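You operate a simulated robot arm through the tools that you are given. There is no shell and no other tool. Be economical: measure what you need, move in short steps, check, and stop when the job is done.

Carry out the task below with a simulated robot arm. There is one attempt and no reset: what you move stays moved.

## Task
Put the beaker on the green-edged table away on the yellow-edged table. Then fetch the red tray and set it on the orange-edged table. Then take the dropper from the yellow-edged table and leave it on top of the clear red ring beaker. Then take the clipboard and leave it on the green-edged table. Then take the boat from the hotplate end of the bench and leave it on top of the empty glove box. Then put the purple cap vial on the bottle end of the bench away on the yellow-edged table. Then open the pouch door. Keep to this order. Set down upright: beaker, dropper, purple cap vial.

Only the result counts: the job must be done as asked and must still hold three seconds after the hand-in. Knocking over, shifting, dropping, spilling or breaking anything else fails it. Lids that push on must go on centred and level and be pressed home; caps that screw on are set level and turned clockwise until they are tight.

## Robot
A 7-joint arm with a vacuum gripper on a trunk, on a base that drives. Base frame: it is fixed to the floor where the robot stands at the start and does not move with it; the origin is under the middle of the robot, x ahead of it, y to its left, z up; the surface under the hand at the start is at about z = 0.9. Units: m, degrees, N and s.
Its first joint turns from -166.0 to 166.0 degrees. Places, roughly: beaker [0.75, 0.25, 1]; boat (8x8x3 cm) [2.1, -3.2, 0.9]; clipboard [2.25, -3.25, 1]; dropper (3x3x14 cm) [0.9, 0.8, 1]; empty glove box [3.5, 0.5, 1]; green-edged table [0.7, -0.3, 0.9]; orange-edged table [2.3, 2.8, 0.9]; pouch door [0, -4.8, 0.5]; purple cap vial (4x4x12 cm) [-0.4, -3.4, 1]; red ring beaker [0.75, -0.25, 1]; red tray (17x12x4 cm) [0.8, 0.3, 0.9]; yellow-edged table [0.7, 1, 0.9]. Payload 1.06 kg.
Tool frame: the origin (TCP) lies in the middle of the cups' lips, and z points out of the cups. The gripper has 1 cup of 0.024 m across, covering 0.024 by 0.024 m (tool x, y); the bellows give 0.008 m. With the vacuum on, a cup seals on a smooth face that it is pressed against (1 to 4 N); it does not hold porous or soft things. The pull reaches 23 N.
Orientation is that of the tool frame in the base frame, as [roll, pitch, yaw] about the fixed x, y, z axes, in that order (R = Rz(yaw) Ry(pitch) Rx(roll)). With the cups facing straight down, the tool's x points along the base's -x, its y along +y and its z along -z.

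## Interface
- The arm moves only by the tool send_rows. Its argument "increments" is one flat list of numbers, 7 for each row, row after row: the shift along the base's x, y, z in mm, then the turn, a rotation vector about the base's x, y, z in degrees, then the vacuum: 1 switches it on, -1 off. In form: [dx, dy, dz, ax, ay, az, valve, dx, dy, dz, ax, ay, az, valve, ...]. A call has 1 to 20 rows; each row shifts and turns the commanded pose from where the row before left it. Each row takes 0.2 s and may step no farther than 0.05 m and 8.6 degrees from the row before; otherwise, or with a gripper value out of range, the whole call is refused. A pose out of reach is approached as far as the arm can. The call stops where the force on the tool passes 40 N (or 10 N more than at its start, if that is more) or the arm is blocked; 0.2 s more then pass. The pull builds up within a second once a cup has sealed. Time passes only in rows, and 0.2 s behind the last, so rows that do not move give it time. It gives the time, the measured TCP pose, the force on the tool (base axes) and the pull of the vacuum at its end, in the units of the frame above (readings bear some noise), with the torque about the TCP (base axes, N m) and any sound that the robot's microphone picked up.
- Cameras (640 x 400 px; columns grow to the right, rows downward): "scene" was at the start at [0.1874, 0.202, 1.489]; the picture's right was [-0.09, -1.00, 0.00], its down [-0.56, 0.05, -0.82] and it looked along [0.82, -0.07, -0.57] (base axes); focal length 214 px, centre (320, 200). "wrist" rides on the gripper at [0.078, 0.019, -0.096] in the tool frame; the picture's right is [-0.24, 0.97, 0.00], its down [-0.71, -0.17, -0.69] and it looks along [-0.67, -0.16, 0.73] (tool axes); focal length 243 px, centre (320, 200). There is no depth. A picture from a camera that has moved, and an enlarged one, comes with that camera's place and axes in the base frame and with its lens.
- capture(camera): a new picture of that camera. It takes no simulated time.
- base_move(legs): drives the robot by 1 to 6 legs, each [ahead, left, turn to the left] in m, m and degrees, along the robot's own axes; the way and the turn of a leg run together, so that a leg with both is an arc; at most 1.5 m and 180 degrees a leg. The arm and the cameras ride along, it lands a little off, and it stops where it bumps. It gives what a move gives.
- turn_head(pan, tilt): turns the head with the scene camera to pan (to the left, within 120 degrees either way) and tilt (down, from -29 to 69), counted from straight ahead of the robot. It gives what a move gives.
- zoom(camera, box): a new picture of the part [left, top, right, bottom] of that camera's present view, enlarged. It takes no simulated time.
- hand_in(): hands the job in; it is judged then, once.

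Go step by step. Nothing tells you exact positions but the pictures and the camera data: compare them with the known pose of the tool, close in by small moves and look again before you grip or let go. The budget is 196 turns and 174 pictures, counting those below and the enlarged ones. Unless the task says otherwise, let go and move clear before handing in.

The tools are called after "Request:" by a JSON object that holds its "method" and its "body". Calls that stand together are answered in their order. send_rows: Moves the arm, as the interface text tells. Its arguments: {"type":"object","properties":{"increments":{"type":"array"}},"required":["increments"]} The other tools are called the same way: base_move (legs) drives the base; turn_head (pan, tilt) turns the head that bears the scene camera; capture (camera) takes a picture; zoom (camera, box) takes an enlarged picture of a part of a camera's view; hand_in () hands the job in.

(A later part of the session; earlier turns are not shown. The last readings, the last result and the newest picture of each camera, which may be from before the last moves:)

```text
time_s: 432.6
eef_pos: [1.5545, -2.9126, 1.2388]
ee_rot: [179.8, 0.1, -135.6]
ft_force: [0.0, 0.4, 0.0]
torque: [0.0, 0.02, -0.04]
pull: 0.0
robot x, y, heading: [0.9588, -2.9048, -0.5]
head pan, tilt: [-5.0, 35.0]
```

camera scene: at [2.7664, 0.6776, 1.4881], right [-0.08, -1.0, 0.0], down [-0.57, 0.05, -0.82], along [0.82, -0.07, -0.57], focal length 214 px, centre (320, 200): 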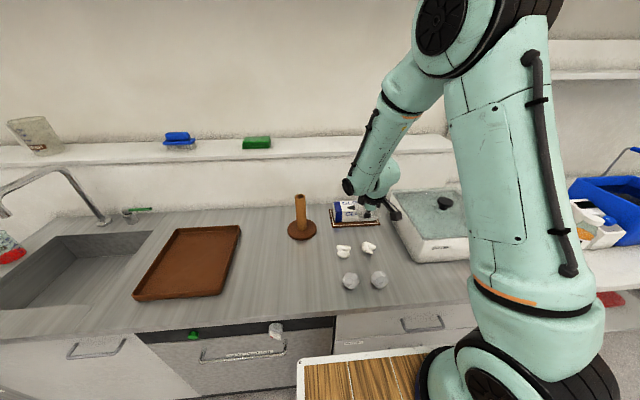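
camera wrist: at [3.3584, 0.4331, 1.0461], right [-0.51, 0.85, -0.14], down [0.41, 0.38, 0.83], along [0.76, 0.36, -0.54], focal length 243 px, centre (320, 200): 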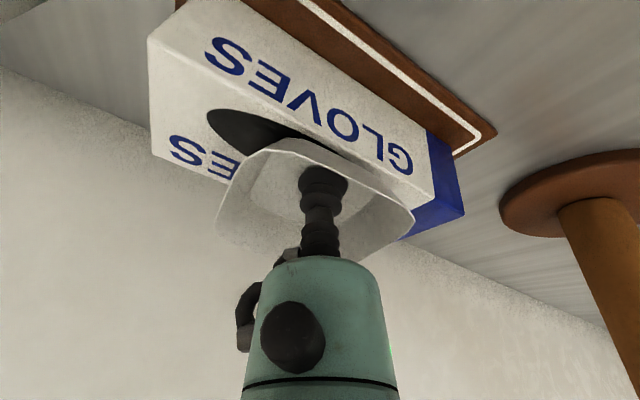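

Request:
{"method": "base_move", "body": {"legs": [[0, 0, 179], [0, 0.45, 0]]}}

Request:
{"method": "turn_head", "body": {"pan": 0, "tilt": 30}}

Request:
{"method": "capture", "body": {"camera": "scene"}}

```text
time_s: 442.7
eef_pos: [0.3615, -3.3606, 1.2387]
ee_rot: [179.7, -0.1, 45.5]
ft_force: [0.3, 0.6, 0.1]
torque: [0.03, 0.02, -0.01]
pull: 0.0
robot x, y, heading: [0.9621, -3.3601, -179.8]
head pan, tilt: [-5.0, 35.0]
```

```text
time_s: 443.4
eef_pos: [0.3626, -3.3607, 1.2389]
ee_rot: [179.9, 0.0, 45.5]
ft_force: [0.4, -0.4, 1.0]
torque: [-0.01, 0.01, 0.0]
pull: 0.0
robot x, y, heading: [0.961, -3.3569, -179.5]
head pan, tilt: [0.0, 30.0]
```

```text
36 pictures are left
camera scene: at [0.7704, -3.5682, 1.4958], right [-0.01, 1.0, 0.0], down [0.5, 0.0, -0.87], along [-0.87, -0.01, -0.5], focal length 214 px, centre (320, 200)
```

scene: 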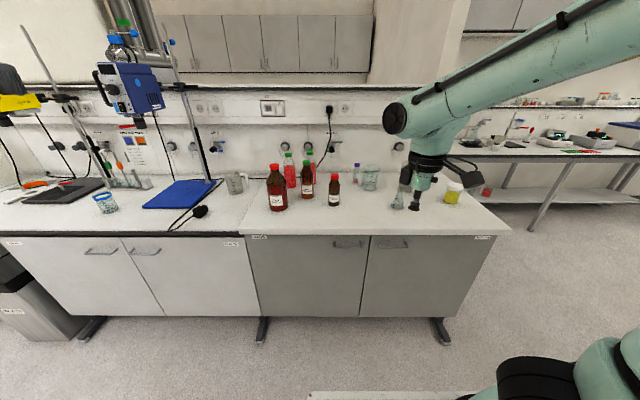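

Request:
{"method": "zoom", "body": {"camera": "scene", "box": [250, 130, 470, 240]}}

```text
2.91 times, centred on (360, 185) of scene
camera zoom: at [0.7704, -3.5682, 1.4958], right [-0.01, 1.0, 0.0], down [0.5, 0.0, -0.87], along [-0.87, -0.01, -0.5], focal length 624 px, centre (204, 244)
```

zoom: 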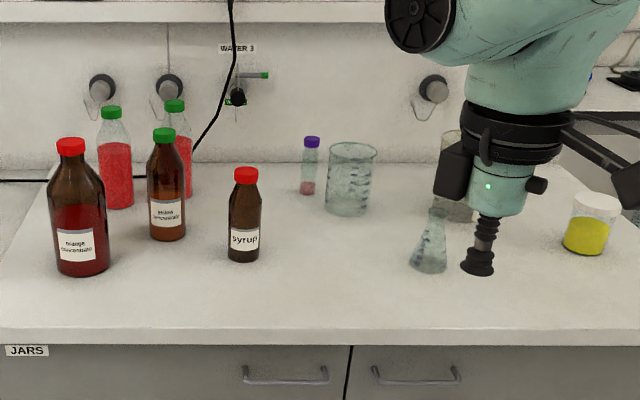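

The vial stands at about (-0.477, -3.356), cap top z≈1.04, near a beaker. Drive up to the bench.

Request:
{"method": "base_move", "body": {"legs": [[0.46, 0, -0.5]]}}

Request:
{"method": "zoom", "body": {"camera": "scene", "box": [290, 130, 470, 240]}}

```text
time_s: 446.1
eef_pos: [-0.1028, -3.3606, 1.2401]
ee_rot: [179.8, -0.1, 45.2]
ft_force: [0.0, -0.3, 0.1]
torque: [-0.02, -0.01, 0.0]
pull: 0.2
robot x, y, heading: [0.4952, -3.3622, -179.9]
head pan, tilt: [0.0, 30.0]
```

```text
3.56 times, centred on (380, 185) of scene
camera zoom: at [0.3062, -3.5701, 1.4959], right [0.0, 1.0, 0.0], down [0.5, 0.0, -0.87], along [-0.87, 0.0, -0.5], focal length 763 px, centre (107, 253)
```

zoom: 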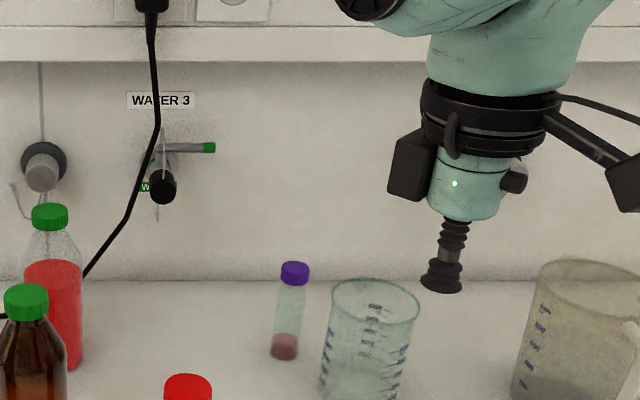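

Request:
{"method": "send_rows", "body": {"increments": [-45, 2, 0, 0, 0, 0, -1, -45, 2, 0, 0, 0, 0, -1, -45, 2, 0, 0, 0, 0, -1, -45, 2, 0, 0, 0, 0, -1, -45, 2, 0, 0, 0, 0, -1, -45, 2, 0, 0, 0, 0, -1, -45, 0, 0, 0, 0, 0, -1, -45, 0, -20, 0, 0, 0, -1]}}

Request:
{"method": "capture", "body": {"camera": "wrist"}}

```text
time_s: 447.9
eef_pos: [-0.4614, -3.3497, 1.221]
ee_rot: [179.8, 0.0, 45.2]
ft_force: [-0.2, -0.1, 0.5]
torque: [0.01, 0.03, 0.0]
pull: 0.1
robot x, y, heading: [0.4981, -3.3569, -179.7]
head pan, tilt: [0.0, 30.0]
```

```text
33 pictures are left
camera wrist: at [-0.3931, -3.3059, 1.3165], right [0.52, -0.85, 0.0], down [-0.62, -0.38, 0.69], along [-0.58, -0.36, -0.73], focal length 243 px, centre (320, 200)
```

wrist: 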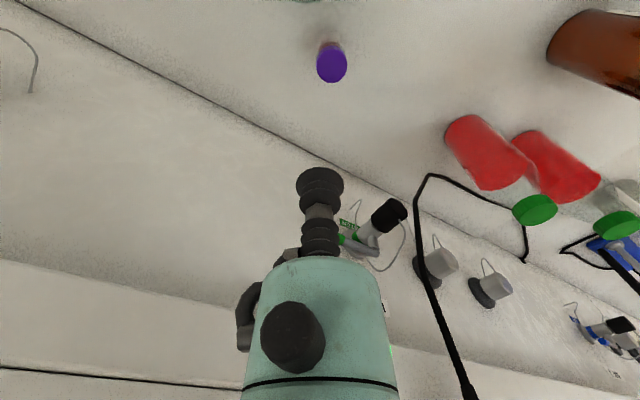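

Cap at about (-0.4465, -3.354). Align and lower partway, then check.

Request:
{"method": "send_rows", "body": {"increments": [15, -4.5, -40, 0, 0, 0, -1, 0, 0, -45, 0, 0, 0, -1, 0, 0, -45, 0, 0, 0, -1, 0, 0, -20, 0, 0, 0, -1]}}

Request:
{"method": "zoom", "body": {"camera": "wrist", "box": [240, 60, 400, 240]}}

```text
time_s: 448.9
eef_pos: [-0.4469, -3.3542, 1.0678]
ee_rot: [179.8, 0.0, 45.2]
ft_force: [0.5, -0.2, -0.3]
torque: [-0.01, 0.05, 0.03]
pull: 0.0
robot x, y, heading: [0.5002, -3.3579, -179.8]
head pan, tilt: [0.0, 30.0]
```

```text
2.22 times, centred on (320, 150) of wrist
camera zoom: at [-0.3787, -3.3107, 1.1635], right [0.52, -0.85, 0.0], down [-0.62, -0.38, 0.68], along [-0.58, -0.36, -0.73], focal length 539 px, centre (320, 311)
```

zoom: 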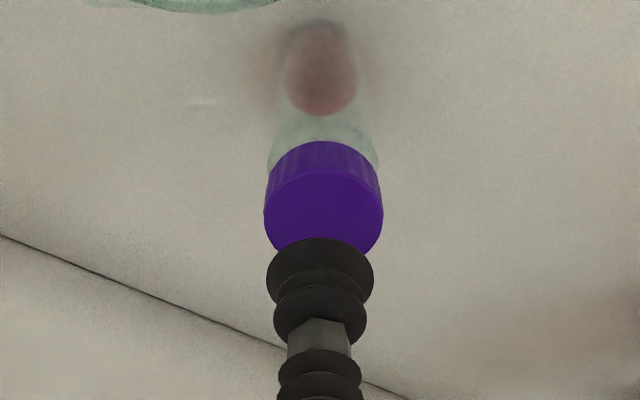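

Request:
{"method": "send_rows", "body": {"increments": [-2, -1, -20, 0, 0, 0, 1, 0, 0, -8, 0, 0, 0, 1, 0, 0, -4, 0, 0, 0, 1, 0, 0, -2, 0, 0, 0, 1]}}

Request:
{"method": "send_rows", "body": {"increments": [0, 0, -2, 0, 0, 0, 1, 0, 0, -2, 0, 0, 0, 1]}}

```text
time_s: 449.9
eef_pos: [-0.449, -3.3548, 1.0384]
ee_rot: [179.9, 0.0, 45.3]
ft_force: [-0.9, -0.3, 18.6]
torque: [0.0, 0.0, 0.02]
pull: 23.0
robot x, y, heading: [0.4965, -3.3597, -179.8]
head pan, tilt: [0.0, 30.0]
```

```text
time_s: 450.6
eef_pos: [-0.4494, -3.3557, 1.0335]
ee_rot: [179.8, 0.1, 45.2]
ft_force: [0.1, 0.6, 24.1]
torque: [0.02, -0.03, -0.02]
pull: 22.6
robot x, y, heading: [0.4964, -3.3635, -180.0]
head pan, tilt: [0.0, 30.0]
```

Sealed. Lift straight up and retract.

Request:
{"method": "send_rows", "body": {"increments": [0, 0, 6, 0, 0, 0, 1, 0, 0, 15, 0, 0, 0, 1, 0, 0, 30, 0, 0, 0, 1, 0, 0, 40, 0, 0, 0, 1, 0, 0, 45, 0, 0, 0, 1, 0, 0, 45, 0, 0, 0, 1, 20, 0, 30, 0, 0, 0, 1, 40, 0, 20, 0, 0, 0, 1, 45, 0, 0, 0, 0, 0, 1, 45, 0, 0, 0, 0, 0, 1, 45, 0, 0, 0, 0, 0, 1, 45, 0, 0, 0, 0, 0, 1]}}

Request:
{"method": "capture", "body": {"camera": "wrist"}}

```text
time_s: 453.1
eef_pos: [-0.2067, -3.3563, 1.2588]
ee_rot: [179.8, 0.0, 45.3]
ft_force: [-0.6, 1.2, -1.4]
torque: [0.03, 0.0, -0.01]
pull: 22.9
robot x, y, heading: [0.492, -3.3593, -179.8]
head pan, tilt: [0.0, 30.0]
```

```text
31 pictures are left
camera wrist: at [-0.1395, -3.3123, 1.3554], right [0.52, -0.85, 0.0], down [-0.62, -0.38, 0.68], along [-0.58, -0.36, -0.73], focal length 243 px, centre (320, 200)
```

wrist: 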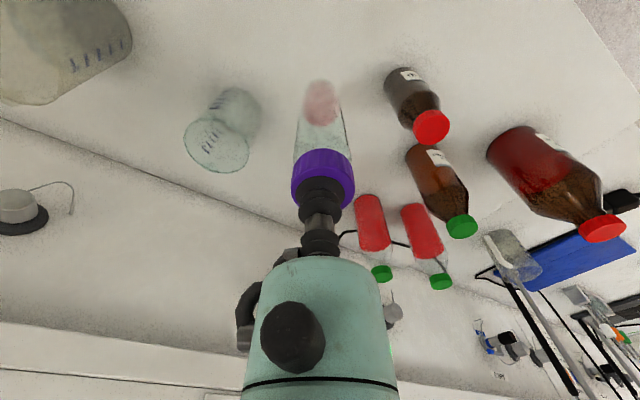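

Vial held. Drive back round to the front of the yellow table.

Request:
{"method": "base_move", "body": {"legs": [[-0.45, 0, 0], [0, -0.45, 0], [0, 0, -180], [0, 0.72, 0], [-1.35, 0, 0], [0, 1.4, 0]]}}

```text
time_s: 482.2
eef_pos: [0.4639, -0.7266, 1.2599]
ee_rot: [179.9, -0.1, -139.0]
ft_force: [-0.1, 0.3, -0.1]
torque: [-0.01, -0.03, 0.0]
pull: 23.0
robot x, y, heading: [-0.2403, -0.6693, -4.0]
head pan, tilt: [0.0, 30.0]
```

Request:
{"method": "base_move", "body": {"legs": [[-0.2, 0, 4], [0, 1.5, 0], [0, 0.14, 0]]}}

Request:
{"method": "turn_head", "body": {"pan": -5, "tilt": 40}}

Request:
{"method": "capture", "body": {"camera": "scene"}}

```text
time_s: 491.8
eef_pos: [0.2892, 0.9465, 1.26]
ee_rot: [179.8, 0.1, -136.8]
ft_force: [0.1, 0.3, -0.9]
torque: [-0.04, -0.01, -0.01]
pull: 22.8
robot x, y, heading: [-0.4145, 0.975, -2.0]
head pan, tilt: [0.0, 30.0]
```

```text
time_s: 492.5
eef_pos: [0.2893, 0.9456, 1.259]
ee_rot: [179.9, 0.0, -136.9]
ft_force: [0.5, -0.1, -1.2]
torque: [-0.01, -0.02, 0.01]
pull: 22.8
robot x, y, heading: [-0.4165, 0.9779, -2.1]
head pan, tilt: [-5.0, 40.0]
```

```text
30 pictures are left
camera scene: at [-0.2234, 1.1721, 1.4806], right [-0.12, -0.99, 0.0], down [-0.64, 0.08, -0.77], along [0.76, -0.09, -0.64], focal length 214 px, centre (320, 200)
```

scene: 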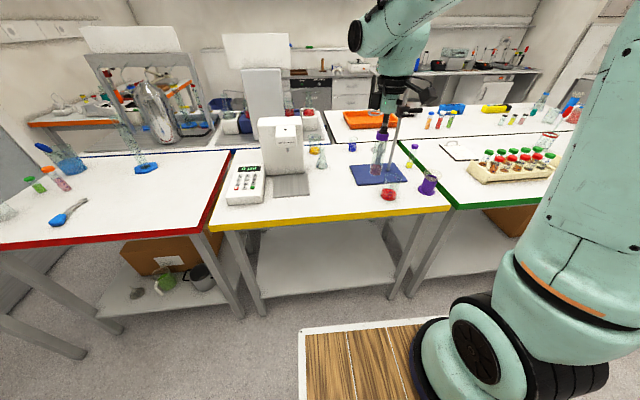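

Request:
{"method": "send_rows", "body": {"increments": [43, 3, 0, 0, 0, 0, 1, 43, 3, 0, 0, 0, 0, 1, 43, 3, 0, 0, 0, 0, 1, 37, 3, 0, 0, 0, 0, 1, 0, 0, -45, 0, 0, 0, 1, 0, 0, -45, 0, 0, 0, 1, 0, 0, -45, 0, 0, 0, 1, 0, 0, -30, 0, 0, 0, 1]}}

Request:
{"method": "zoom", "body": {"camera": "scene", "box": [220, 100, 460, 240]}}

Request:
{"method": "capture", "body": {"camera": "wrist"}}

```text
time_s: 494.3
eef_pos: [0.455, 0.9589, 1.0967]
ee_rot: [179.8, 0.0, -136.8]
ft_force: [0.0, 0.2, -1.3]
torque: [-0.01, -0.06, -0.01]
pull: 23.7
robot x, y, heading: [-0.413, 0.9721, -2.1]
head pan, tilt: [-5.0, 40.0]
```

```text
2.67 times, centred on (340, 170) of scene
camera zoom: at [-0.2237, 1.1721, 1.4806], right [-0.12, -0.99, 0.0], down [-0.64, 0.08, -0.77], along [0.76, -0.09, -0.64], focal length 572 px, centre (267, 280)
```

zoom: 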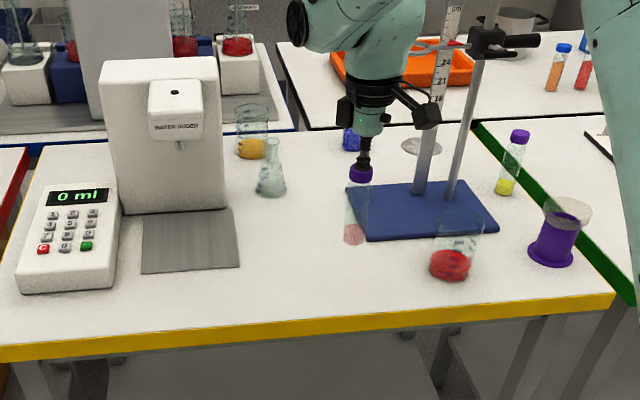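

```text
28 pictures are left
camera wrist: at [0.3845, 0.919, 1.1927], right [-0.49, 0.87, 0.0], down [0.64, 0.36, 0.68], along [0.59, 0.34, -0.73], focal length 243 px, centre (320, 200)
```

wrist: 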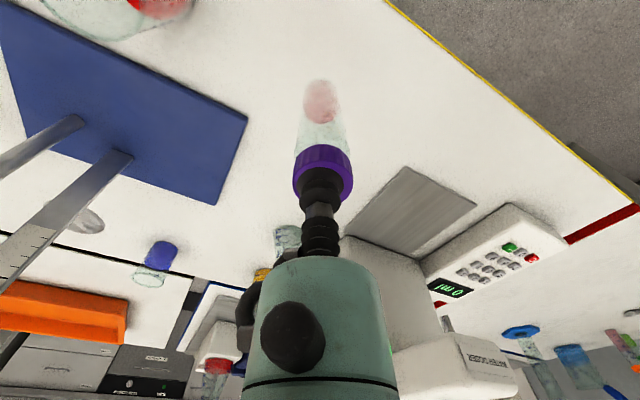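

The spot is free. Lower to contact.

Request:
{"method": "send_rows", "body": {"increments": [0, 0, -40, 0, 0, 0, 1, 0, 0, -20, 0, 0, 0, 1, 0, 0, -6, 0, 0, 0, 1, 0, 0, -2, 0, 0, 0, 1]}}

Request:
{"method": "send_rows", "body": {"increments": [0, 0, -1.5, 0, 0, 0, 1, 0, 0, -1.5, 0, 0, 0, 1]}}

```text
time_s: 495.3
eef_pos: [0.4539, 0.9572, 1.0279]
ee_rot: [179.7, -0.1, -136.9]
ft_force: [-0.6, 0.4, 0.0]
torque: [-0.03, -0.04, -0.02]
pull: 23.2
robot x, y, heading: [-0.4152, 0.9783, -2.0]
head pan, tilt: [-5.0, 40.0]
```

```text
time_s: 495.9
eef_pos: [0.4544, 0.958, 1.0253]
ee_rot: [179.8, -0.1, -136.9]
ft_force: [0.5, -0.2, 0.0]
torque: [-0.02, -0.04, 0.0]
pull: 23.6
robot x, y, heading: [-0.4115, 0.9769, -1.9]
head pan, tilt: [-5.0, 40.0]
```

Request:
{"method": "send_rows", "body": {"increments": [0, 0, -1.5, 0, 0, 0, 1, 0, 0, -1, 0, 0, 0, 1]}}

Request:
{"method": "send_rows", "body": {"increments": [0, 0, -1.5, 0, 0, 0, 1, 0, 0, -1, 0, 0, 0, 1]}}

```text
time_s: 496.5
eef_pos: [0.4551, 0.9579, 1.0229]
ee_rot: [179.8, -0.1, -136.9]
ft_force: [0.0, -0.8, 1.8]
torque: [-0.02, -0.02, -0.01]
pull: 23.1
robot x, y, heading: [-0.4128, 0.9734, -1.9]
head pan, tilt: [-5.0, 40.0]
```

```text
time_s: 497.1
eef_pos: [0.4557, 0.9576, 1.0197]
ee_rot: [179.9, 0.0, -137.0]
ft_force: [-0.2, -0.2, 15.9]
torque: [-0.04, -0.03, 0.0]
pull: 23.0
robot x, y, heading: [-0.4168, 0.9745, -2.0]
head pan, tilt: [-5.0, 40.0]
```

Standing on the table. Ease off, release, and rise gently.

Request:
{"method": "send_rows", "body": {"increments": [0, 0, 2, 0, 0, 0, 1, 0, 0, 0, 0, 0, 0, -1, 0, 0, 0, 0, 0, 0, -1, 0, 0, 0, 0, 0, 0, -1, 0, 0, 0, 0, 0, 0, -1, 0, 0, 2, 0, 0, 0, -1, 0, 0, 3, 0, 0, 0, -1, 0, 0, 8, 0, 0, 0, -1, 0, 0, 20, 0, 0, 0, -1, 0, 0, 40, 0, 0, 0, -1, 0, 0, 45, 0, 0, 0, -1, 0, 0, 45, 0, 0, 0, -1, 0, 0, 45, 0, 0, 0, -1, -30, 0, 30, 0, 0, 0, -1]}}

Request:
{"method": "zoom", "body": {"camera": "scene", "box": [220, 100, 460, 240]}}

Request:
{"method": "zoom", "body": {"camera": "scene", "box": [430, 100, 590, 200]}}

```text
time_s: 500.1
eef_pos: [0.4289, 0.9556, 1.2585]
ee_rot: [179.7, -0.1, -136.8]
ft_force: [-0.2, -0.1, -0.2]
torque: [-0.02, 0.02, 0.01]
pull: 0.1
robot x, y, heading: [-0.4112, 0.9765, -1.8]
head pan, tilt: [-5.0, 40.0]
```

```text
2.67 times, centred on (340, 170) of scene
camera zoom: at [-0.2229, 1.1721, 1.4804], right [-0.12, -0.99, 0.0], down [-0.64, 0.08, -0.77], along [0.76, -0.09, -0.64], focal length 572 px, centre (267, 280)
```

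zoom: 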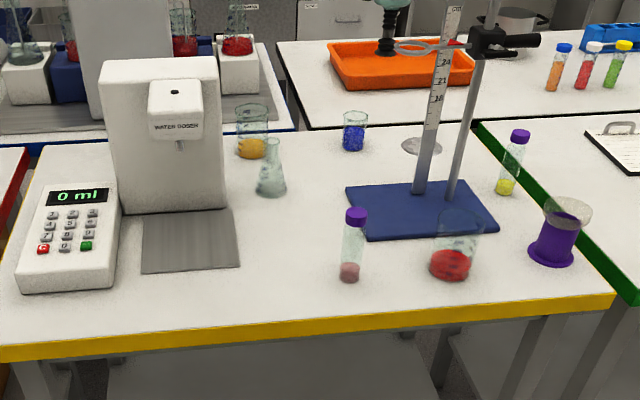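

```text
4.00 times, centred on (510, 150) of scene
camera zoom: at [-0.2229, 1.1721, 1.4804], right [-0.12, -0.99, 0.0], down [-0.64, 0.08, -0.77], along [0.76, -0.09, -0.64], focal length 858 px, centre (-440, 400)
```

zoom: 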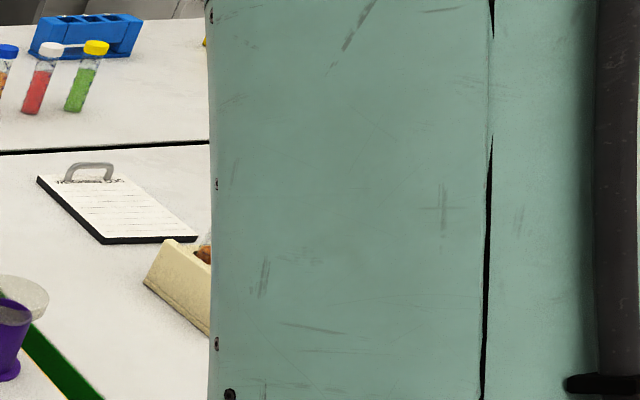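

The vial stands on the yellow table. Last: the pouch door. Retract the arm and drive to the aisle between the benches to look.

Request:
{"method": "send_rows", "body": {"increments": [-40, 0, 0, 0, 0, 0, -1, -40, 0, 0, 0, 0, 0, -1, -40, 0, 0, 0, 0, 0, -1, -40, 0, 0, 0, 0, 0, -1]}}

Request:
{"method": "base_move", "body": {"legs": [[0, -1.5, 1.8], [0, -1.5, 0], [0, -0.17, 0], [1.3, 0, 0], [0, -0.8, 0]]}}

Request:
{"method": "turn_head", "body": {"pan": -110, "tilt": 35}}

Request:
{"method": "capture", "body": {"camera": "scene"}}

```text
time_s: 501.1
eef_pos: [0.2636, 0.9566, 1.2569]
ee_rot: [179.7, 0.0, -137.0]
ft_force: [0.8, -0.7, -0.6]
torque: [0.02, 0.05, 0.0]
pull: 0.1
robot x, y, heading: [-0.4134, 0.9712, -2.0]
head pan, tilt: [-5.0, 40.0]
```

```text
time_s: 526.6
eef_pos: [1.5136, -3.0286, 1.2586]
ee_rot: [179.8, -0.1, -137.4]
ft_force: [0.3, -0.1, -0.9]
torque: [-0.01, 0.01, 0.02]
pull: 0.0
robot x, y, heading: [0.8385, -3.0028, -2.4]
head pan, tilt: [-5.0, 40.0]
```

```text
time_s: 528.4
eef_pos: [1.5125, -3.0282, 1.2579]
ee_rot: [179.8, 0.1, -137.4]
ft_force: [0.4, 1.0, 0.0]
torque: [-0.02, 0.01, 0.0]
pull: 0.0
robot x, y, heading: [0.8343, -3.0027, -2.3]
head pan, tilt: [-110.0, 35.0]
```

```text
25 pictures are left
camera scene: at [0.9103, -2.879, 1.4881], right [-0.92, 0.38, 0.0], down [0.22, 0.53, -0.82], along [-0.31, -0.76, -0.57], focal length 214 px, centre (320, 200)
```

scene: 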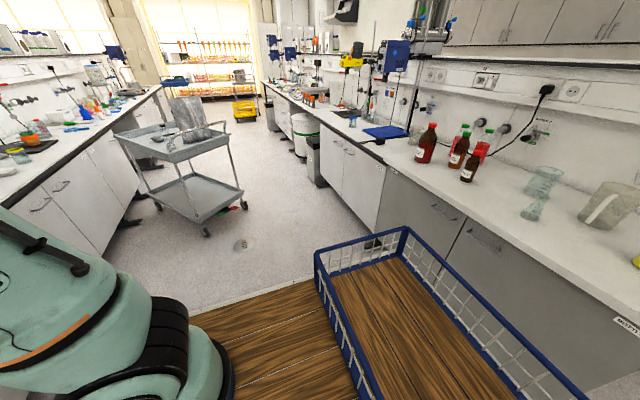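

Request:
{"method": "zoom", "body": {"camera": "scene", "box": [290, 110, 400, 250]}}

```text
2.86 times, centred on (345, 180) of scene
camera zoom: at [0.9103, -2.879, 1.4881], right [-0.92, 0.38, 0.0], down [0.22, 0.53, -0.82], along [-0.31, -0.76, -0.57], focal length 613 px, centre (249, 257)
```

zoom: 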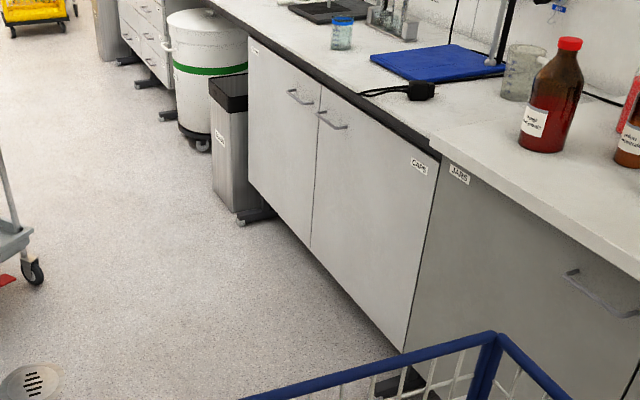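

The far white door (y≈-4.47…-5.0) should be the pouch door, with its handle on the near side, hinged far side. I'll turn to face the bench and stand just this side of it.

Request:
{"method": "base_move", "body": {"legs": [[0, 0, 180], [-0.06, 1.25, 2.3]]}}

Request:
{"method": "turn_head", "body": {"pan": 20, "tilt": 50}}

Request:
{"method": "capture", "body": {"camera": "scene"}}

```text
time_s: 541.8
eef_pos: [0.069, -4.2009, 1.2593]
ee_rot: [179.8, 0.0, 40.1]
ft_force: [-0.3, -0.3, -0.2]
torque: [0.01, -0.02, -0.01]
pull: 0.1
robot x, y, heading: [0.7422, -4.2549, 175.0]
head pan, tilt: [-110.0, 35.0]
```

```text
time_s: 543.9
eef_pos: [0.0695, -4.2009, 1.258]
ee_rot: [179.7, 0.0, 40.0]
ft_force: [0.3, 0.3, -0.3]
torque: [0.0, -0.02, 0.01]
pull: 0.1
robot x, y, heading: [0.7477, -4.2537, 175.3]
head pan, tilt: [20.0, 50.0]
```

```text
23 pictures are left
camera scene: at [0.5527, -4.477, 1.4664], right [-0.26, 0.97, 0.0], down [0.74, 0.2, -0.64], along [-0.62, -0.17, -0.77], focal length 214 px, centre (320, 200)
```

scene: 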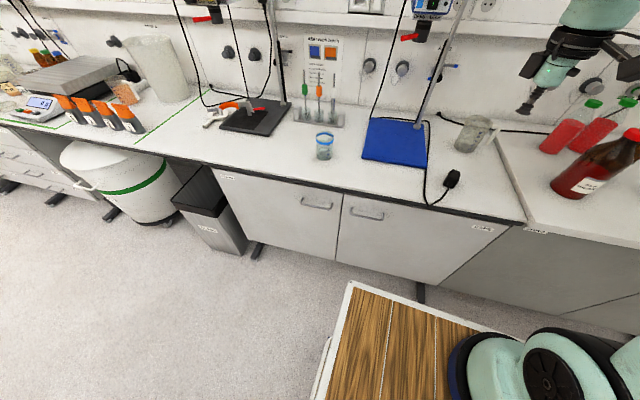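

Request:
{"method": "zoom", "body": {"camera": "scene", "box": [190, 150, 370, 270]}}

```text
3.33 times, centred on (280, 210) of scene
camera zoom: at [0.5527, -4.477, 1.4664], right [-0.26, 0.97, 0.0], down [0.74, 0.2, -0.64], along [-0.62, -0.17, -0.77], focal length 715 px, centre (453, 167)
```

zoom: 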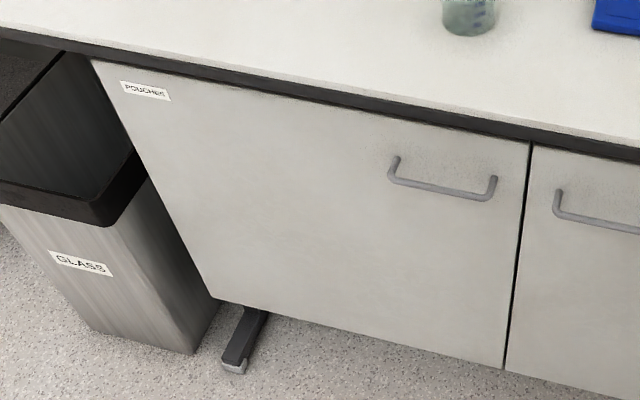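

"POUCHES" confirmed: door plane x≈0.003, y -5.11…-4.535, z 0.245–0.86, handle side at -4.6, hinge far side. I back up a bit, then turn the tool to point horizontally at the door.

Request:
{"method": "base_move", "body": {"legs": [[-0.15, 0, 4.8]]}}

Request:
{"method": "send_rows", "body": {"increments": [0, 0, 0, 0, 0, 7.5, -1, 0, 0, 0, 0, 0, 7.5, -1, 0, 0, 0, 0, 0, 7.5, -1, 0, 0, 0, 0, 0, 7.5, -1, 0, 0, 0, 0, 0, 7.5, -1, 0, 0, 0, 0, 0, 7.5, -1]}}

Request:
{"method": "send_rows", "body": {"increments": [0, 0, 0, 0, 8.2, 0, -1, 0, 0, 0, 0, 8.2, 0, -1, 0, 0, 0, 0, 8.2, 0, -1, 0, 0, 0, 0, 8.2, 0, -1, 0, 0, 0, 0, 8.2, 0, -1, 0, 0, 0, 0, 8.2, 0, -1, 0, 0, 0, 0, 8.2, 0, -1, 0, 0, 0, 0, 8.2, 0, -1, 0, 0, 0, 0, 8.2, 0, -1, 0, 0, 0, 0, 8.1, 0, -1, 0, 0, 0, 0, 8.1, 0, -1]}}

```text
time_s: 545.3
eef_pos: [0.2175, -4.2621, 1.2581]
ee_rot: [179.8, 0.0, 44.7]
ft_force: [-0.1, -0.7, -0.2]
torque: [0.03, 0.01, -0.02]
pull: 0.1
robot x, y, heading: [0.8958, -4.2629, 179.8]
head pan, tilt: [20.0, 50.0]
```

```text
time_s: 546.7
eef_pos: [0.2162, -4.2631, 1.2584]
ee_rot: [179.7, 0.0, 89.8]
ft_force: [0.5, -0.3, -0.5]
torque: [-0.02, -0.01, -0.02]
pull: 0.0
robot x, y, heading: [0.8952, -4.261, 179.8]
head pan, tilt: [20.0, 50.0]
```

```text
time_s: 549.1
eef_pos: [0.2212, -4.2622, 1.2827]
ee_rot: [-96.7, 0.7, 90.2]
ft_force: [-0.4, -0.7, -0.3]
torque: [0.0, 0.01, -0.01]
pull: 0.1
out of reach, approached as far as the arm can: row 10, 11
robot x, y, heading: [0.8908, -4.2661, 179.6]
head pan, tilt: [20.0, 50.0]
```

Nearly horizontal (83°). Move in front of the door's handle side, then down in stages.

Request:
{"method": "send_rows", "body": {"increments": [-17, -42, 0, 0, 0, 0, -1, -17, -42, 0, 0, 0, 0, -1, -17, -42, 0, 0, 0, 0, -1, -17, -42, 0, 0, 0, 0, -1, -17, -42, 0, 0, 0, 0, -1, -17, -42, 0, 0, 0, 0, -1, -17, -42, 0, 0, 0, 0, -1, -17, -42, 0, 0, 0, 0, -1, 0, 0, -45, 0, 0, 0, -1, 0, 0, -45, 0, 0, 0, -1, 0, 0, -45, 0, 0, 0, -1, 0, 0, -45, 0, 0, 0, -1]}}

Request:
{"method": "capture", "body": {"camera": "scene"}}

```text
time_s: 551.7
eef_pos: [0.0868, -4.6012, 1.1018]
ee_rot: [-96.5, 0.8, 90.6]
ft_force: [0.1, 0.3, 0.1]
torque: [0.01, 0.01, 0.01]
pull: 0.0
robot x, y, heading: [0.8967, -4.2655, 179.9]
head pan, tilt: [20.0, 50.0]
```

```text
21 pictures are left
camera scene: at [0.7213, -4.4986, 1.4664], right [-0.34, 0.94, 0.0], down [0.72, 0.26, -0.64], along [-0.61, -0.22, -0.77], focal length 214 px, centre (320, 200)
```

scene: 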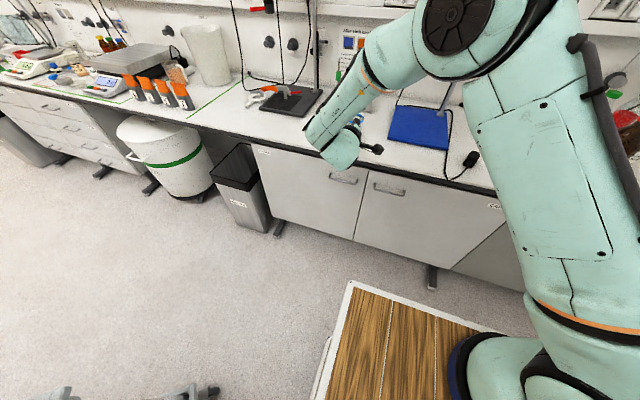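

Request:
{"method": "send_rows", "body": {"increments": [0, 0, -44, 0, 0, 0, -1, 0, 0, -44, 0, 0, 0, -1, 0, 0, -44, 0, 0, 0, -1, 0, 0, -44, 0, 0, 0, -1, 0, 0, -44, 0, 0, 0, -1, 0, 0, -44, 0, 0, 0, -1, 0, 0, -44, 0, 0, 0, -1]}}

Request:
{"method": "send_rows", "body": {"increments": [0, 0, -44, 0, 3, 0, -1, 0, 0, -44, 0, 3.3, 0, -1, 0, 0, -44, 0, 0, 0, -1, 0, 0, -40, 0, 0, 0, -1]}}

Request:
{"method": "capture", "body": {"camera": "scene"}}

Request:
{"method": "capture", "body": {"camera": "wrist"}}

```text
time_s: 553.3
eef_pos: [0.0872, -4.5991, 0.7926]
ee_rot: [-96.6, 0.8, 90.4]
ft_force: [-0.7, -0.8, -0.2]
torque: [0.03, 0.02, -0.01]
pull: 0.1
robot x, y, heading: [0.8969, -4.2621, 179.7]
head pan, tilt: [20.0, 50.0]
```

```text
time_s: 554.3
eef_pos: [0.0856, -4.6021, 0.6214]
ee_rot: [-90.3, 0.7, 90.5]
ft_force: [-0.3, 0.2, 0.7]
torque: [0.0, 0.0, 0.01]
pull: 0.0
robot x, y, heading: [0.8977, -4.2602, 179.6]
head pan, tilt: [20.0, 50.0]
```

```text
20 pictures are left
camera scene: at [0.7212, -4.499, 1.4663], right [-0.34, 0.94, 0.0], down [0.72, 0.26, -0.64], along [-0.61, -0.22, -0.77], focal length 214 px, centre (320, 200)
```

scene: 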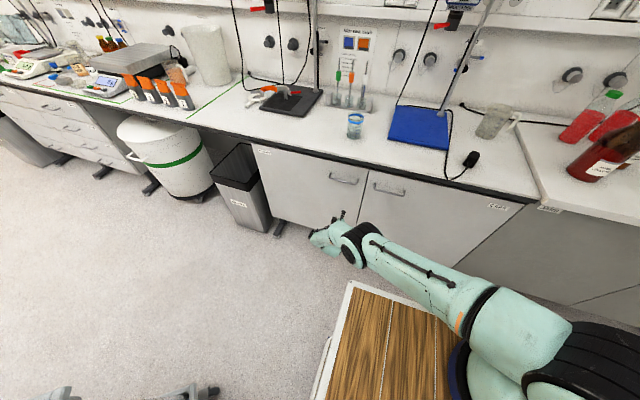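

```text
19 pictures are left
camera wrist: at [0.18, -4.522, 0.6025], right [0.01, -0.25, -0.97], down [0.69, -0.7, 0.18], along [-0.72, -0.67, 0.17], focal length 243 px, centre (320, 200)
```

wrist: 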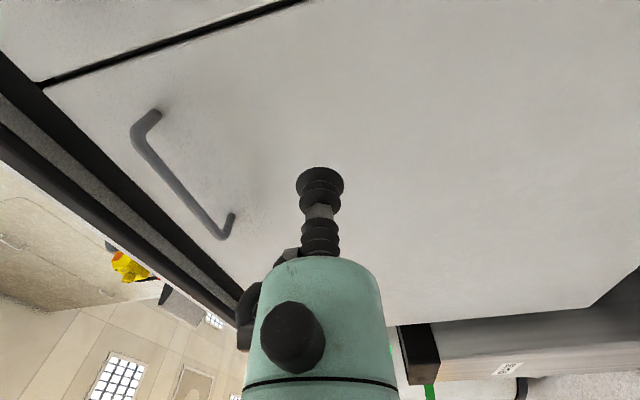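

Perfectly placed below the handle. Approach the door with vacuum on.

Request:
{"method": "send_rows", "body": {"increments": [-35, 0, 0, 0, 0, 0, 1, -25, 0, 0, 0, 0, 0, 1, -8, 0, 0, 0, 0, 0, 1, -4, 0, 0, 0, 0, 0, 1, -3, 0, 0, 0, 0, 0, 1]}}

Request:
{"method": "send_rows", "body": {"increments": [-3, 0, 0, 0, 0, 0, 1, -3, 0, 0, 0, 0, 0, 1]}}

```text
time_s: 555.5
eef_pos: [0.0208, -4.6058, 0.6407]
ee_rot: [-90.4, 0.5, 90.7]
ft_force: [-0.3, 1.2, -0.5]
torque: [-0.03, 0.02, 0.01]
pull: 0.0
out of reach, approached as far as the arm can: row 1, 2, 3, 5
robot x, y, heading: [0.8959, -4.2648, 179.6]
head pan, tilt: [20.0, 50.0]
```

```text
time_s: 556.1
eef_pos: [0.0184, -4.6065, 0.6409]
ee_rot: [-90.4, 0.6, 90.6]
ft_force: [0.3, 0.4, -0.5]
torque: [0.01, 0.0, 0.01]
pull: 0.1
out of reach, approached as far as the arm can: row 2
robot x, y, heading: [0.8961, -4.2655, 179.8]
head pan, tilt: [20.0, 50.0]
```

Just out of reach. Back the arm off, bring the base a little closer, and try again.

Request:
{"method": "send_rows", "body": {"increments": [40, 0, 0, 0, 0, 0, -1, 40, 0, 0, 0, 0, 0, -1, 0, 40, 0, 0, 0, 0, -1, 0, 40, 0, 0, 0, 0, -1]}}

Request:
{"method": "base_move", "body": {"legs": [[0.05, 0.08, 0]]}}

```text
time_s: 557.1
eef_pos: [0.1014, -4.5278, 0.642]
ee_rot: [-90.4, 0.8, 90.7]
ft_force: [-0.6, -0.1, 1.1]
torque: [-0.07, 0.01, 0.03]
pull: 0.1
robot x, y, heading: [0.8949, -4.2625, 179.7]
head pan, tilt: [20.0, 50.0]
```

```text
time_s: 558.2
eef_pos: [0.0514, -4.6067, 0.6415]
ee_rot: [-90.3, 0.6, 90.6]
ft_force: [-0.4, -0.4, -0.2]
torque: [-0.01, 0.02, -0.03]
pull: 0.1
robot x, y, heading: [0.8431, -4.3432, 179.6]
head pan, tilt: [20.0, 50.0]
```

Request:
{"method": "send_rows", "body": {"increments": [-20, 0, 0, 0, 0, 0, 1, -12, 0, 0, 0, 0, 0, 1, -5, 0, 0, 0, 0, 0, 1, -4, 0, 0, 0, 0, 0, 1]}}

Request:
{"method": "send_rows", "body": {"increments": [-3, 0, 0, 0, 0, 0, 1, -3, 0, 0, 0, 0, 0, 1]}}

```text
time_s: 559.2
eef_pos: [0.0101, -4.6082, 0.6413]
ee_rot: [-90.4, 0.7, 90.6]
ft_force: [0.2, 0.2, 0.8]
torque: [-0.01, -0.02, 0.02]
pull: 0.0
robot x, y, heading: [0.8471, -4.3436, 179.6]
head pan, tilt: [20.0, 50.0]
```

```text
time_s: 559.8
eef_pos: [0.0044, -4.6079, 0.6417]
ee_rot: [-90.3, 0.6, 90.6]
ft_force: [-0.5, 0.0, 0.3]
torque: [-0.01, -0.02, 0.01]
pull: 0.0
robot x, y, heading: [0.847, -4.3427, 179.7]
head pan, tilt: [20.0, 50.0]
```

Request:
{"method": "send_rows", "body": {"increments": [-3, 0, 0, 0, 0, 0, 1, -3, 0, 0, 0, 0, 0, 1, -2, 0, 0, 0, 0, 0, 1]}}

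Request:
{"method": "send_rows", "body": {"increments": [-3, 0, 0, 0, 0, 0, 1, -2, 0, 0, 0, 0, 0, 1, 0, 0, 0, 0, 0, 0, 1]}}

```text
time_s: 560.6
eef_pos: [-0.0057, -4.6064, 0.6415]
ee_rot: [-90.3, 0.6, 90.6]
ft_force: [0.3, 0.1, -0.1]
torque: [0.03, 0.04, -0.04]
pull: 0.1
robot x, y, heading: [0.8429, -4.3452, 179.4]
head pan, tilt: [20.0, 50.0]
```

```text
time_s: 561.4
eef_pos: [-0.0105, -4.6069, 0.6414]
ee_rot: [-90.2, 0.6, 90.6]
ft_force: [0.2, 0.4, 0.5]
torque: [-0.01, 0.01, -0.03]
pull: 0.1
robot x, y, heading: [0.839, -4.3386, 179.6]
head pan, tilt: [20.0, 50.0]
```

Request:
{"method": "zoom", "body": {"camera": "wrist", "box": [200, 80, 440, 260]}}

Request:
{"method": "send_rows", "body": {"increments": [-4, 0, 0, 0, 0, 0, 1, -4, 0, 0, 0, 0, 0, 1, -3, 0, 0, 0, 0, 0, 1]}}

```text
2.22 times, centred on (320, 170) of wrist
camera zoom: at [0.0846, -4.5273, 0.6234], right [0.01, -0.25, -0.97], down [0.69, -0.7, 0.18], along [-0.72, -0.67, 0.16], focal length 539 px, centre (320, 267)
```

zoom: 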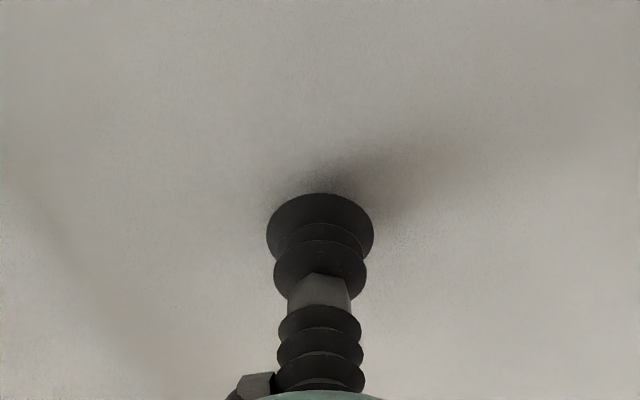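

```text
time_s: 562.2
eef_pos: [-0.02, -4.6063, 0.6416]
ee_rot: [-90.3, 0.6, 90.6]
ft_force: [15.8, 10.8, 9.4]
torque: [-0.03, -0.06, 0.07]
pull: 23.3
robot x, y, heading: [0.8468, -4.3454, 179.6]
head pan, tilt: [20.0, 50.0]
```

Sealed on the door. Pull along the hinge arc, a few degrees first.

Request:
{"method": "send_rows", "body": {"increments": [17.6, -0.3, 0, 0, 0, -2, 1, 17.6, -0.9, 0, 0, 0, -2, 1, 26.3, -2.5, 0, 0, 0, -3, 1, 26.1, -3.9, 0, 0, 0, -3, 1]}}

Request:
{"method": "capture", "body": {"camera": "scene"}}

```text
time_s: 563.2
eef_pos: [0.0682, -4.6156, 0.6411]
ee_rot: [-90.3, 0.6, 80.6]
ft_force: [0.0, 1.0, -6.2]
torque: [-0.17, 0.04, 0.09]
pull: 22.6
robot x, y, heading: [0.8428, -4.3423, 179.8]
head pan, tilt: [20.0, 50.0]
```

```text
17 pictures are left
camera scene: at [0.6705, -4.5792, 1.4663], right [-0.34, 0.94, 0.0], down [0.72, 0.26, -0.64], along [-0.61, -0.22, -0.77], focal length 214 px, centre (320, 200)
```

scene: 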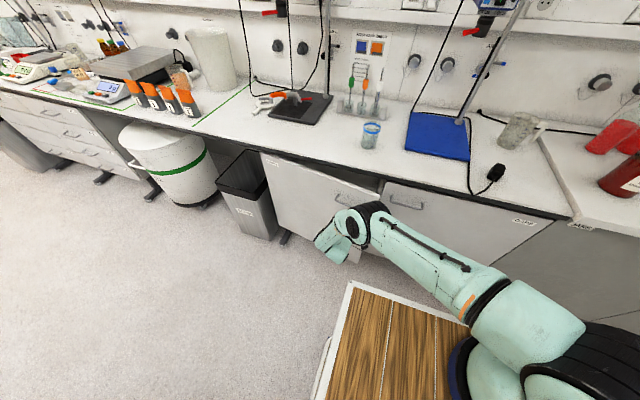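

The door opens. Continue along the arc to 25°, then 40°.

Request:
{"method": "send_rows", "body": {"increments": [25.9, -5.2, 0, 0, 0, -3, 1, 25.5, -6.6, 0, 0, 0, -3, 1, 25.2, -8, 0, 0, 0, -3, 1, 24.7, -9.2, 0, 0, 0, -3, 1, 24.2, -10.5, 0, 0, 0, -3, 1]}}

Request:
{"method": "send_rows", "body": {"increments": [23.6, -11.8, 0, 0, 0, -3, 1, 23, -13, 0, 0, 0, -3, 1, 22.2, -14.2, 0, 0, 0, -3, 1, 21.5, -15.3, 0, 0, 0, -3, 1, 20.7, -16.4, 0, 0, 0, -3, 1]}}

Request:
{"method": "capture", "body": {"camera": "scene"}}

```text
time_s: 564.4
eef_pos: [0.1909, -4.655, 0.6394]
ee_rot: [-90.2, 0.6, 65.6]
ft_force: [-2.1, -5.0, 7.6]
torque: [-0.08, 0.0, 0.03]
pull: 23.1
robot x, y, heading: [0.8442, -4.3449, 179.6]
head pan, tilt: [20.0, 50.0]
```

```text
time_s: 565.7
eef_pos: [0.2085, -4.7071, 0.6926]
ee_rot: [-91.8, 6.0, 43.5]
ft_force: [-0.6, 0.2, 0.5]
torque: [0.0, -0.01, -0.02]
pull: 0.1
out of reach, approached as far as the arm can: row 5
robot x, y, heading: [0.8448, -4.3452, 179.7]
head pan, tilt: [20.0, 50.0]
stopped in row 5: the arm was blocked; the commanded pose is now the measured one
```

```text
16 pictures are left
camera scene: at [0.6666, -4.5773, 1.4661], right [-0.34, 0.94, 0.0], down [0.72, 0.26, -0.64], along [-0.6, -0.22, -0.77], focal length 214 px, centre (320, 200)
```

scene: 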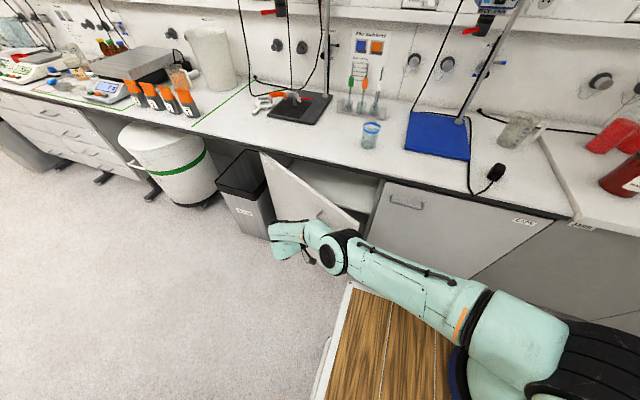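

The door is about 33° open; the arm ran out of travel there. I'll back off, go up over the door, point the tool down and push the door further from its inner side.

Request:
{"method": "send_rows", "body": {"increments": [15, -10, 0, 0, 0, 0, -1, 25, -16, 0, 0, 0, 0, -1, 25, -16, 0, 0, 0, 0, -1, 0, 0, 45, 0, 0, 0, -1, 0, 0, 45, 0, 0, 0, -1, 0, 0, 45, 0, 0, 0, -1, 0, 0, 45, 0, 0, 0, -1, 0, 0, 45, 0, 0, 0, -1, 0, 0, 45, 0, 0, 0, -1, 0, 0, 45, 0, 0, 0, -1, 0, 0, 45, 0, 0, 0, -1, 0, 0, 45, 0, 0, 0, -1]}}

Request:
{"method": "capture", "body": {"camera": "scene"}}

```text
time_s: 566.5
eef_pos: [0.1821, -4.7282, 0.7415]
ee_rot: [-94.9, 9.6, 34.7]
ft_force: [-4.8, -6.9, -33.1]
torque: [0.9, 0.56, -0.31]
pull: 0.1
out of reach, approached as far as the arm can: row 3
robot x, y, heading: [0.8452, -4.3465, 179.6]
head pan, tilt: [20.0, 50.0]
stopped in row 4: the arm was blocked; the commanded pose is now the measured one
```

```text
15 pictures are left
camera scene: at [0.6652, -4.577, 1.466], right [-0.34, 0.94, 0.0], down [0.72, 0.26, -0.64], along [-0.6, -0.22, -0.77], focal length 214 px, centre (320, 200)
```

scene: 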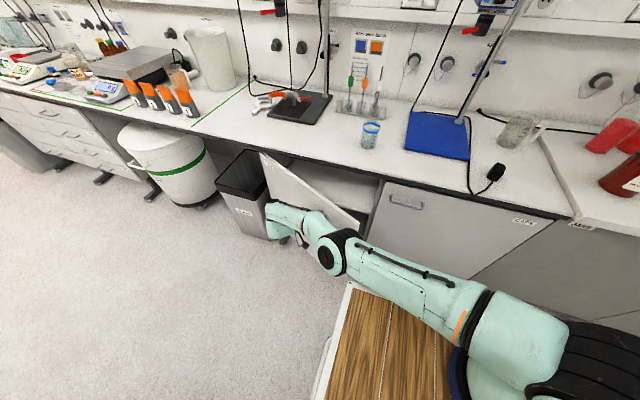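

The tool is caught under the handle. Lower it a bit, then back the base away to free it.

Request:
{"method": "send_rows", "body": {"increments": [0, 0, -15, 0, 0, 0, -1, 0, 0, -20, 0, 0, 0, -1, 0, 0, -15, 0, 0, 0, -1]}}

Request:
{"method": "base_move", "body": {"legs": [[-0.15, 0, 0]]}}

Request:
{"method": "capture", "body": {"camera": "scene"}}

```text
time_s: 567.2
eef_pos: [0.1811, -4.7262, 0.7413]
ee_rot: [-94.9, 9.7, 34.5]
ft_force: [-4.8, -7.1, -28.2]
torque: [0.83, 0.49, -0.3]
pull: 0.1
out of reach, approached as far as the arm can: row 1, 2, 3
robot x, y, heading: [0.8432, -4.3416, 179.4]
head pan, tilt: [20.0, 50.0]
stopped in row 3: the force on the tool passed its limit at 44 N (the readings are from after the stop); the commanded pose is now the measured one
```

```text
time_s: 567.9
eef_pos: [0.1853, -4.7255, 0.7413]
ee_rot: [-95.1, 9.8, 34.5]
ft_force: [-3.1, -6.7, -15.0]
torque: [0.45, 0.24, -0.17]
pull: 0.0
robot x, y, heading: [0.8469, -4.3451, 179.7]
head pan, tilt: [20.0, 50.0]
stopped in leg 1: the force on the tool passed its limit at 48 N (the readings are from after the stop); the commanded pose is now the measured one
```

```text
14 pictures are left
camera scene: at [0.6716, -4.5791, 1.4661], right [-0.34, 0.94, 0.0], down [0.72, 0.26, -0.64], along [-0.6, -0.22, -0.77], focal length 214 px, centre (320, 200)
```

scene: 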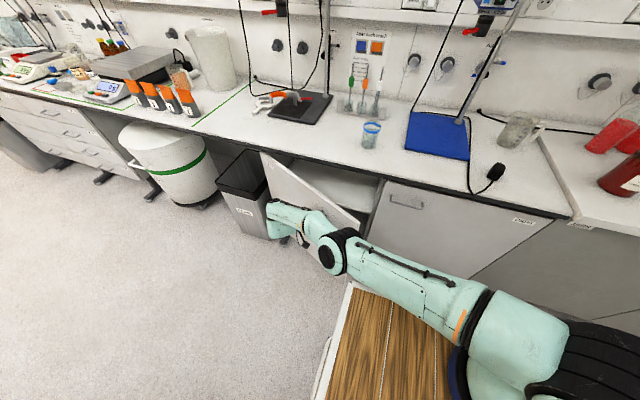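

Request:
{"method": "capture", "body": {"camera": "wrist"}}

Request:
{"method": "zoom", "body": {"camera": "scene", "box": [230, 150, 390, 290]}}

```text
13 pictures are left
camera wrist: at [0.3009, -4.7621, 0.7186], right [-0.28, -0.29, -0.92], down [-0.17, -0.92, 0.35], along [-0.95, 0.25, 0.21], focal length 243 px, centre (320, 200)
```

wrist: 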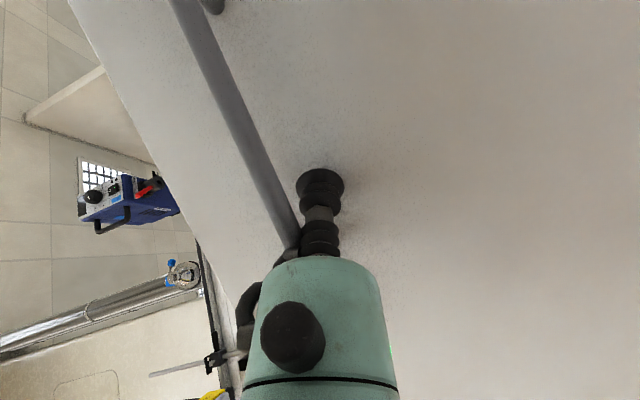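

```text
2.86 times, centred on (310, 220) of scene
camera zoom: at [0.6716, -4.5791, 1.4661], right [-0.34, 0.94, 0.0], down [0.72, 0.26, -0.64], along [-0.6, -0.22, -0.77], focal length 613 px, centre (349, 143)
```

zoom: 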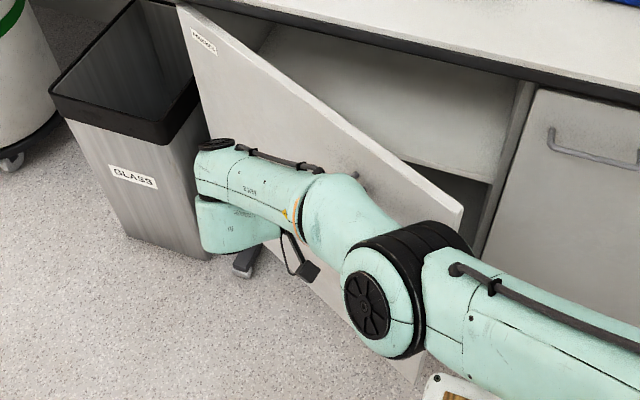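

The wrist is right beside the glass bin and the gripper just under the handle. I undo the last motion: rotate the tool back and lower together.

Request:
{"method": "send_rows", "body": {"increments": [5, 4, -8, 0, 0, 4, -1, 8, 6, -14, 0, 0, 5, -1, 8, 6, -14, 0, 0, 5, -1]}}

```text
time_s: 568.7
eef_pos: [0.208, -4.7103, 0.7058]
ee_rot: [-95.0, 9.9, 48.6]
ft_force: [-0.1, 0.3, 0.0]
torque: [-0.03, -0.01, 0.0]
pull: 0.1
robot x, y, heading: [0.8456, -4.3436, 179.5]
head pan, tilt: [20.0, 50.0]
```

Freed, no force. Now back the base off so the tool clears the door and handle.

Request:
{"method": "base_move", "body": {"legs": [[-0.12, 0, 0]]}}

Request:
{"method": "capture", "body": {"camera": "scene"}}

```text
time_s: 570.0
eef_pos: [0.3241, -4.7126, 0.7049]
ee_rot: [-95.1, 9.8, 48.6]
ft_force: [-1.0, -0.5, 1.0]
torque: [0.01, -0.02, -0.01]
pull: 0.1
robot x, y, heading: [0.9658, -4.3414, 179.6]
head pan, tilt: [20.0, 50.0]
```

```text
11 pictures are left
camera scene: at [0.7898, -4.5799, 1.4663], right [-0.34, 0.94, 0.0], down [0.72, 0.26, -0.64], along [-0.61, -0.22, -0.77], focal length 214 px, centre (320, 200)
```

scene: 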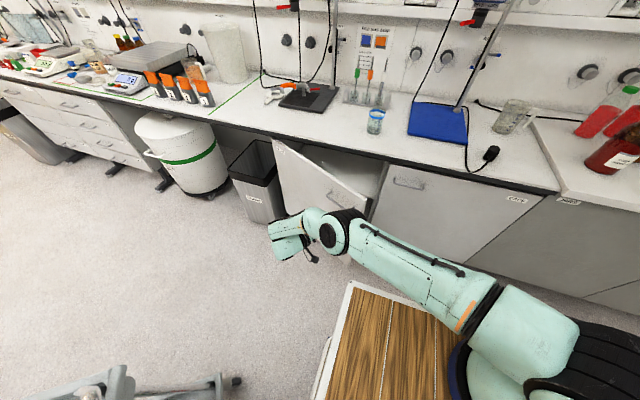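

Clear now; door ≈31° open. I raise the tool and point it down.

Request:
{"method": "send_rows", "body": {"increments": [10, 0, 40, 0, 0, 0, -1, 10, 0, 45, 0, 0, 0, -1, 0, 0, 45, 0, 0, 0, -1, 0, 0, 45, 0, 0, 0, -1, 0, 0, 45, 0, 0, 0, -1, 0, 0, 45, 0, 0, 0, -1, 0, 0, 45, 0, 0, 0, -1, 0, 0, 45, 0, 0, 0, -1]}}

Request:
{"method": "send_rows", "body": {"increments": [0, 0, 5, -5.5, -6.45, 0, -1, 0, 0, 5, -5.5, -6.45, 0, -1, 0, 0, 0, -5.5, -6.45, 0, -1, 0, 0, 0, -5.5, -6.45, 0, -1, 0, 0, 0, -5.5, -6.45, 0, -1, 0, 0, 0, -5.5, -6.45, 0, -1, 0, 0, 0, -5.5, -6.45, 0, -1, 0, 0, 0, -5.5, -6.45, 0, -1, 0, 0, 0, -5.5, -6.45, 0, -1, 0, 0, 0, -5.5, -6.45, 0, -1]}}

```text
time_s: 571.8
eef_pos: [0.3474, -4.7108, 1.0611]
ee_rot: [-95.1, 9.7, 48.6]
ft_force: [0.3, -0.9, 0.0]
torque: [0.01, 0.03, 0.01]
pull: 0.0
robot x, y, heading: [0.9629, -4.3461, 179.7]
head pan, tilt: [20.0, 50.0]
```

```text
time_s: 574.0
eef_pos: [0.3454, -4.712, 1.0707]
ee_rot: [-179.8, 0.1, 39.9]
ft_force: [-0.4, -0.3, 0.9]
torque: [0.04, 0.01, -0.01]
pull: 0.1
robot x, y, heading: [0.9642, -4.3436, 179.8]
head pan, tilt: [20.0, 50.0]
```

Vertical. Rotate the camera side away, move over the gap behind the door, and look.

Request:
{"method": "send_rows", "body": {"increments": [-31, 13, 0, 0, 0, 7.2, -1, -31, 13, 0, 0, 0, 7.2, -1, -31, 13, 0, 0, 0, 7.2, -1, -31, 13, 0, 0, 0, 7.2, -1, -31, 13, 0, 0, 0, 7.2, -1, -31, 13, 0, 0, 0, 7.2, -1, -29, 14, 0, 0, 0, 7.2, -1]}}

Request:
{"method": "capture", "body": {"camera": "scene"}}

```text
time_s: 575.6
eef_pos: [0.2288, -4.662, 1.0705]
ee_rot: [-179.7, 0.0, 66.1]
ft_force: [-0.3, -0.5, -0.6]
torque: [0.03, 0.01, 0.0]
pull: 0.1
out of reach, approached as far as the arm can: row 4, 5, 6, 7
robot x, y, heading: [0.9643, -4.345, 179.5]
head pan, tilt: [20.0, 50.0]
```

```text
10 pictures are left
camera scene: at [0.7897, -4.5798, 1.4663], right [-0.34, 0.94, 0.0], down [0.72, 0.26, -0.64], along [-0.61, -0.22, -0.77], focal length 214 px, centre (320, 200)
```

scene: 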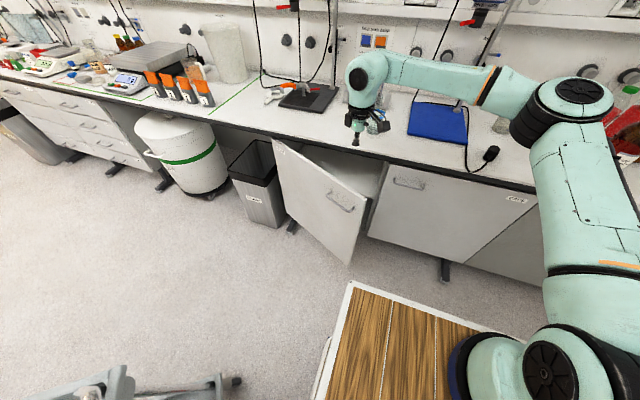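

Request:
{"method": "send_rows", "body": {"increments": [0, 0, 0, 0, 0, -8, -1, 0, 0, 0, 0, 0, -8, -1, 0, 0, 0, 0, 0, -8, -1, 0, 0, 0, 0, 0, -8, -1]}}

```text
time_s: 576.6
eef_pos: [0.2288, -4.6641, 1.0698]
ee_rot: [-179.7, -0.1, 34.0]
ft_force: [0.0, -0.1, 0.2]
torque: [0.01, -0.01, 0.01]
pull: 0.0
robot x, y, heading: [0.9695, -4.3455, 179.7]
head pan, tilt: [20.0, 50.0]
```

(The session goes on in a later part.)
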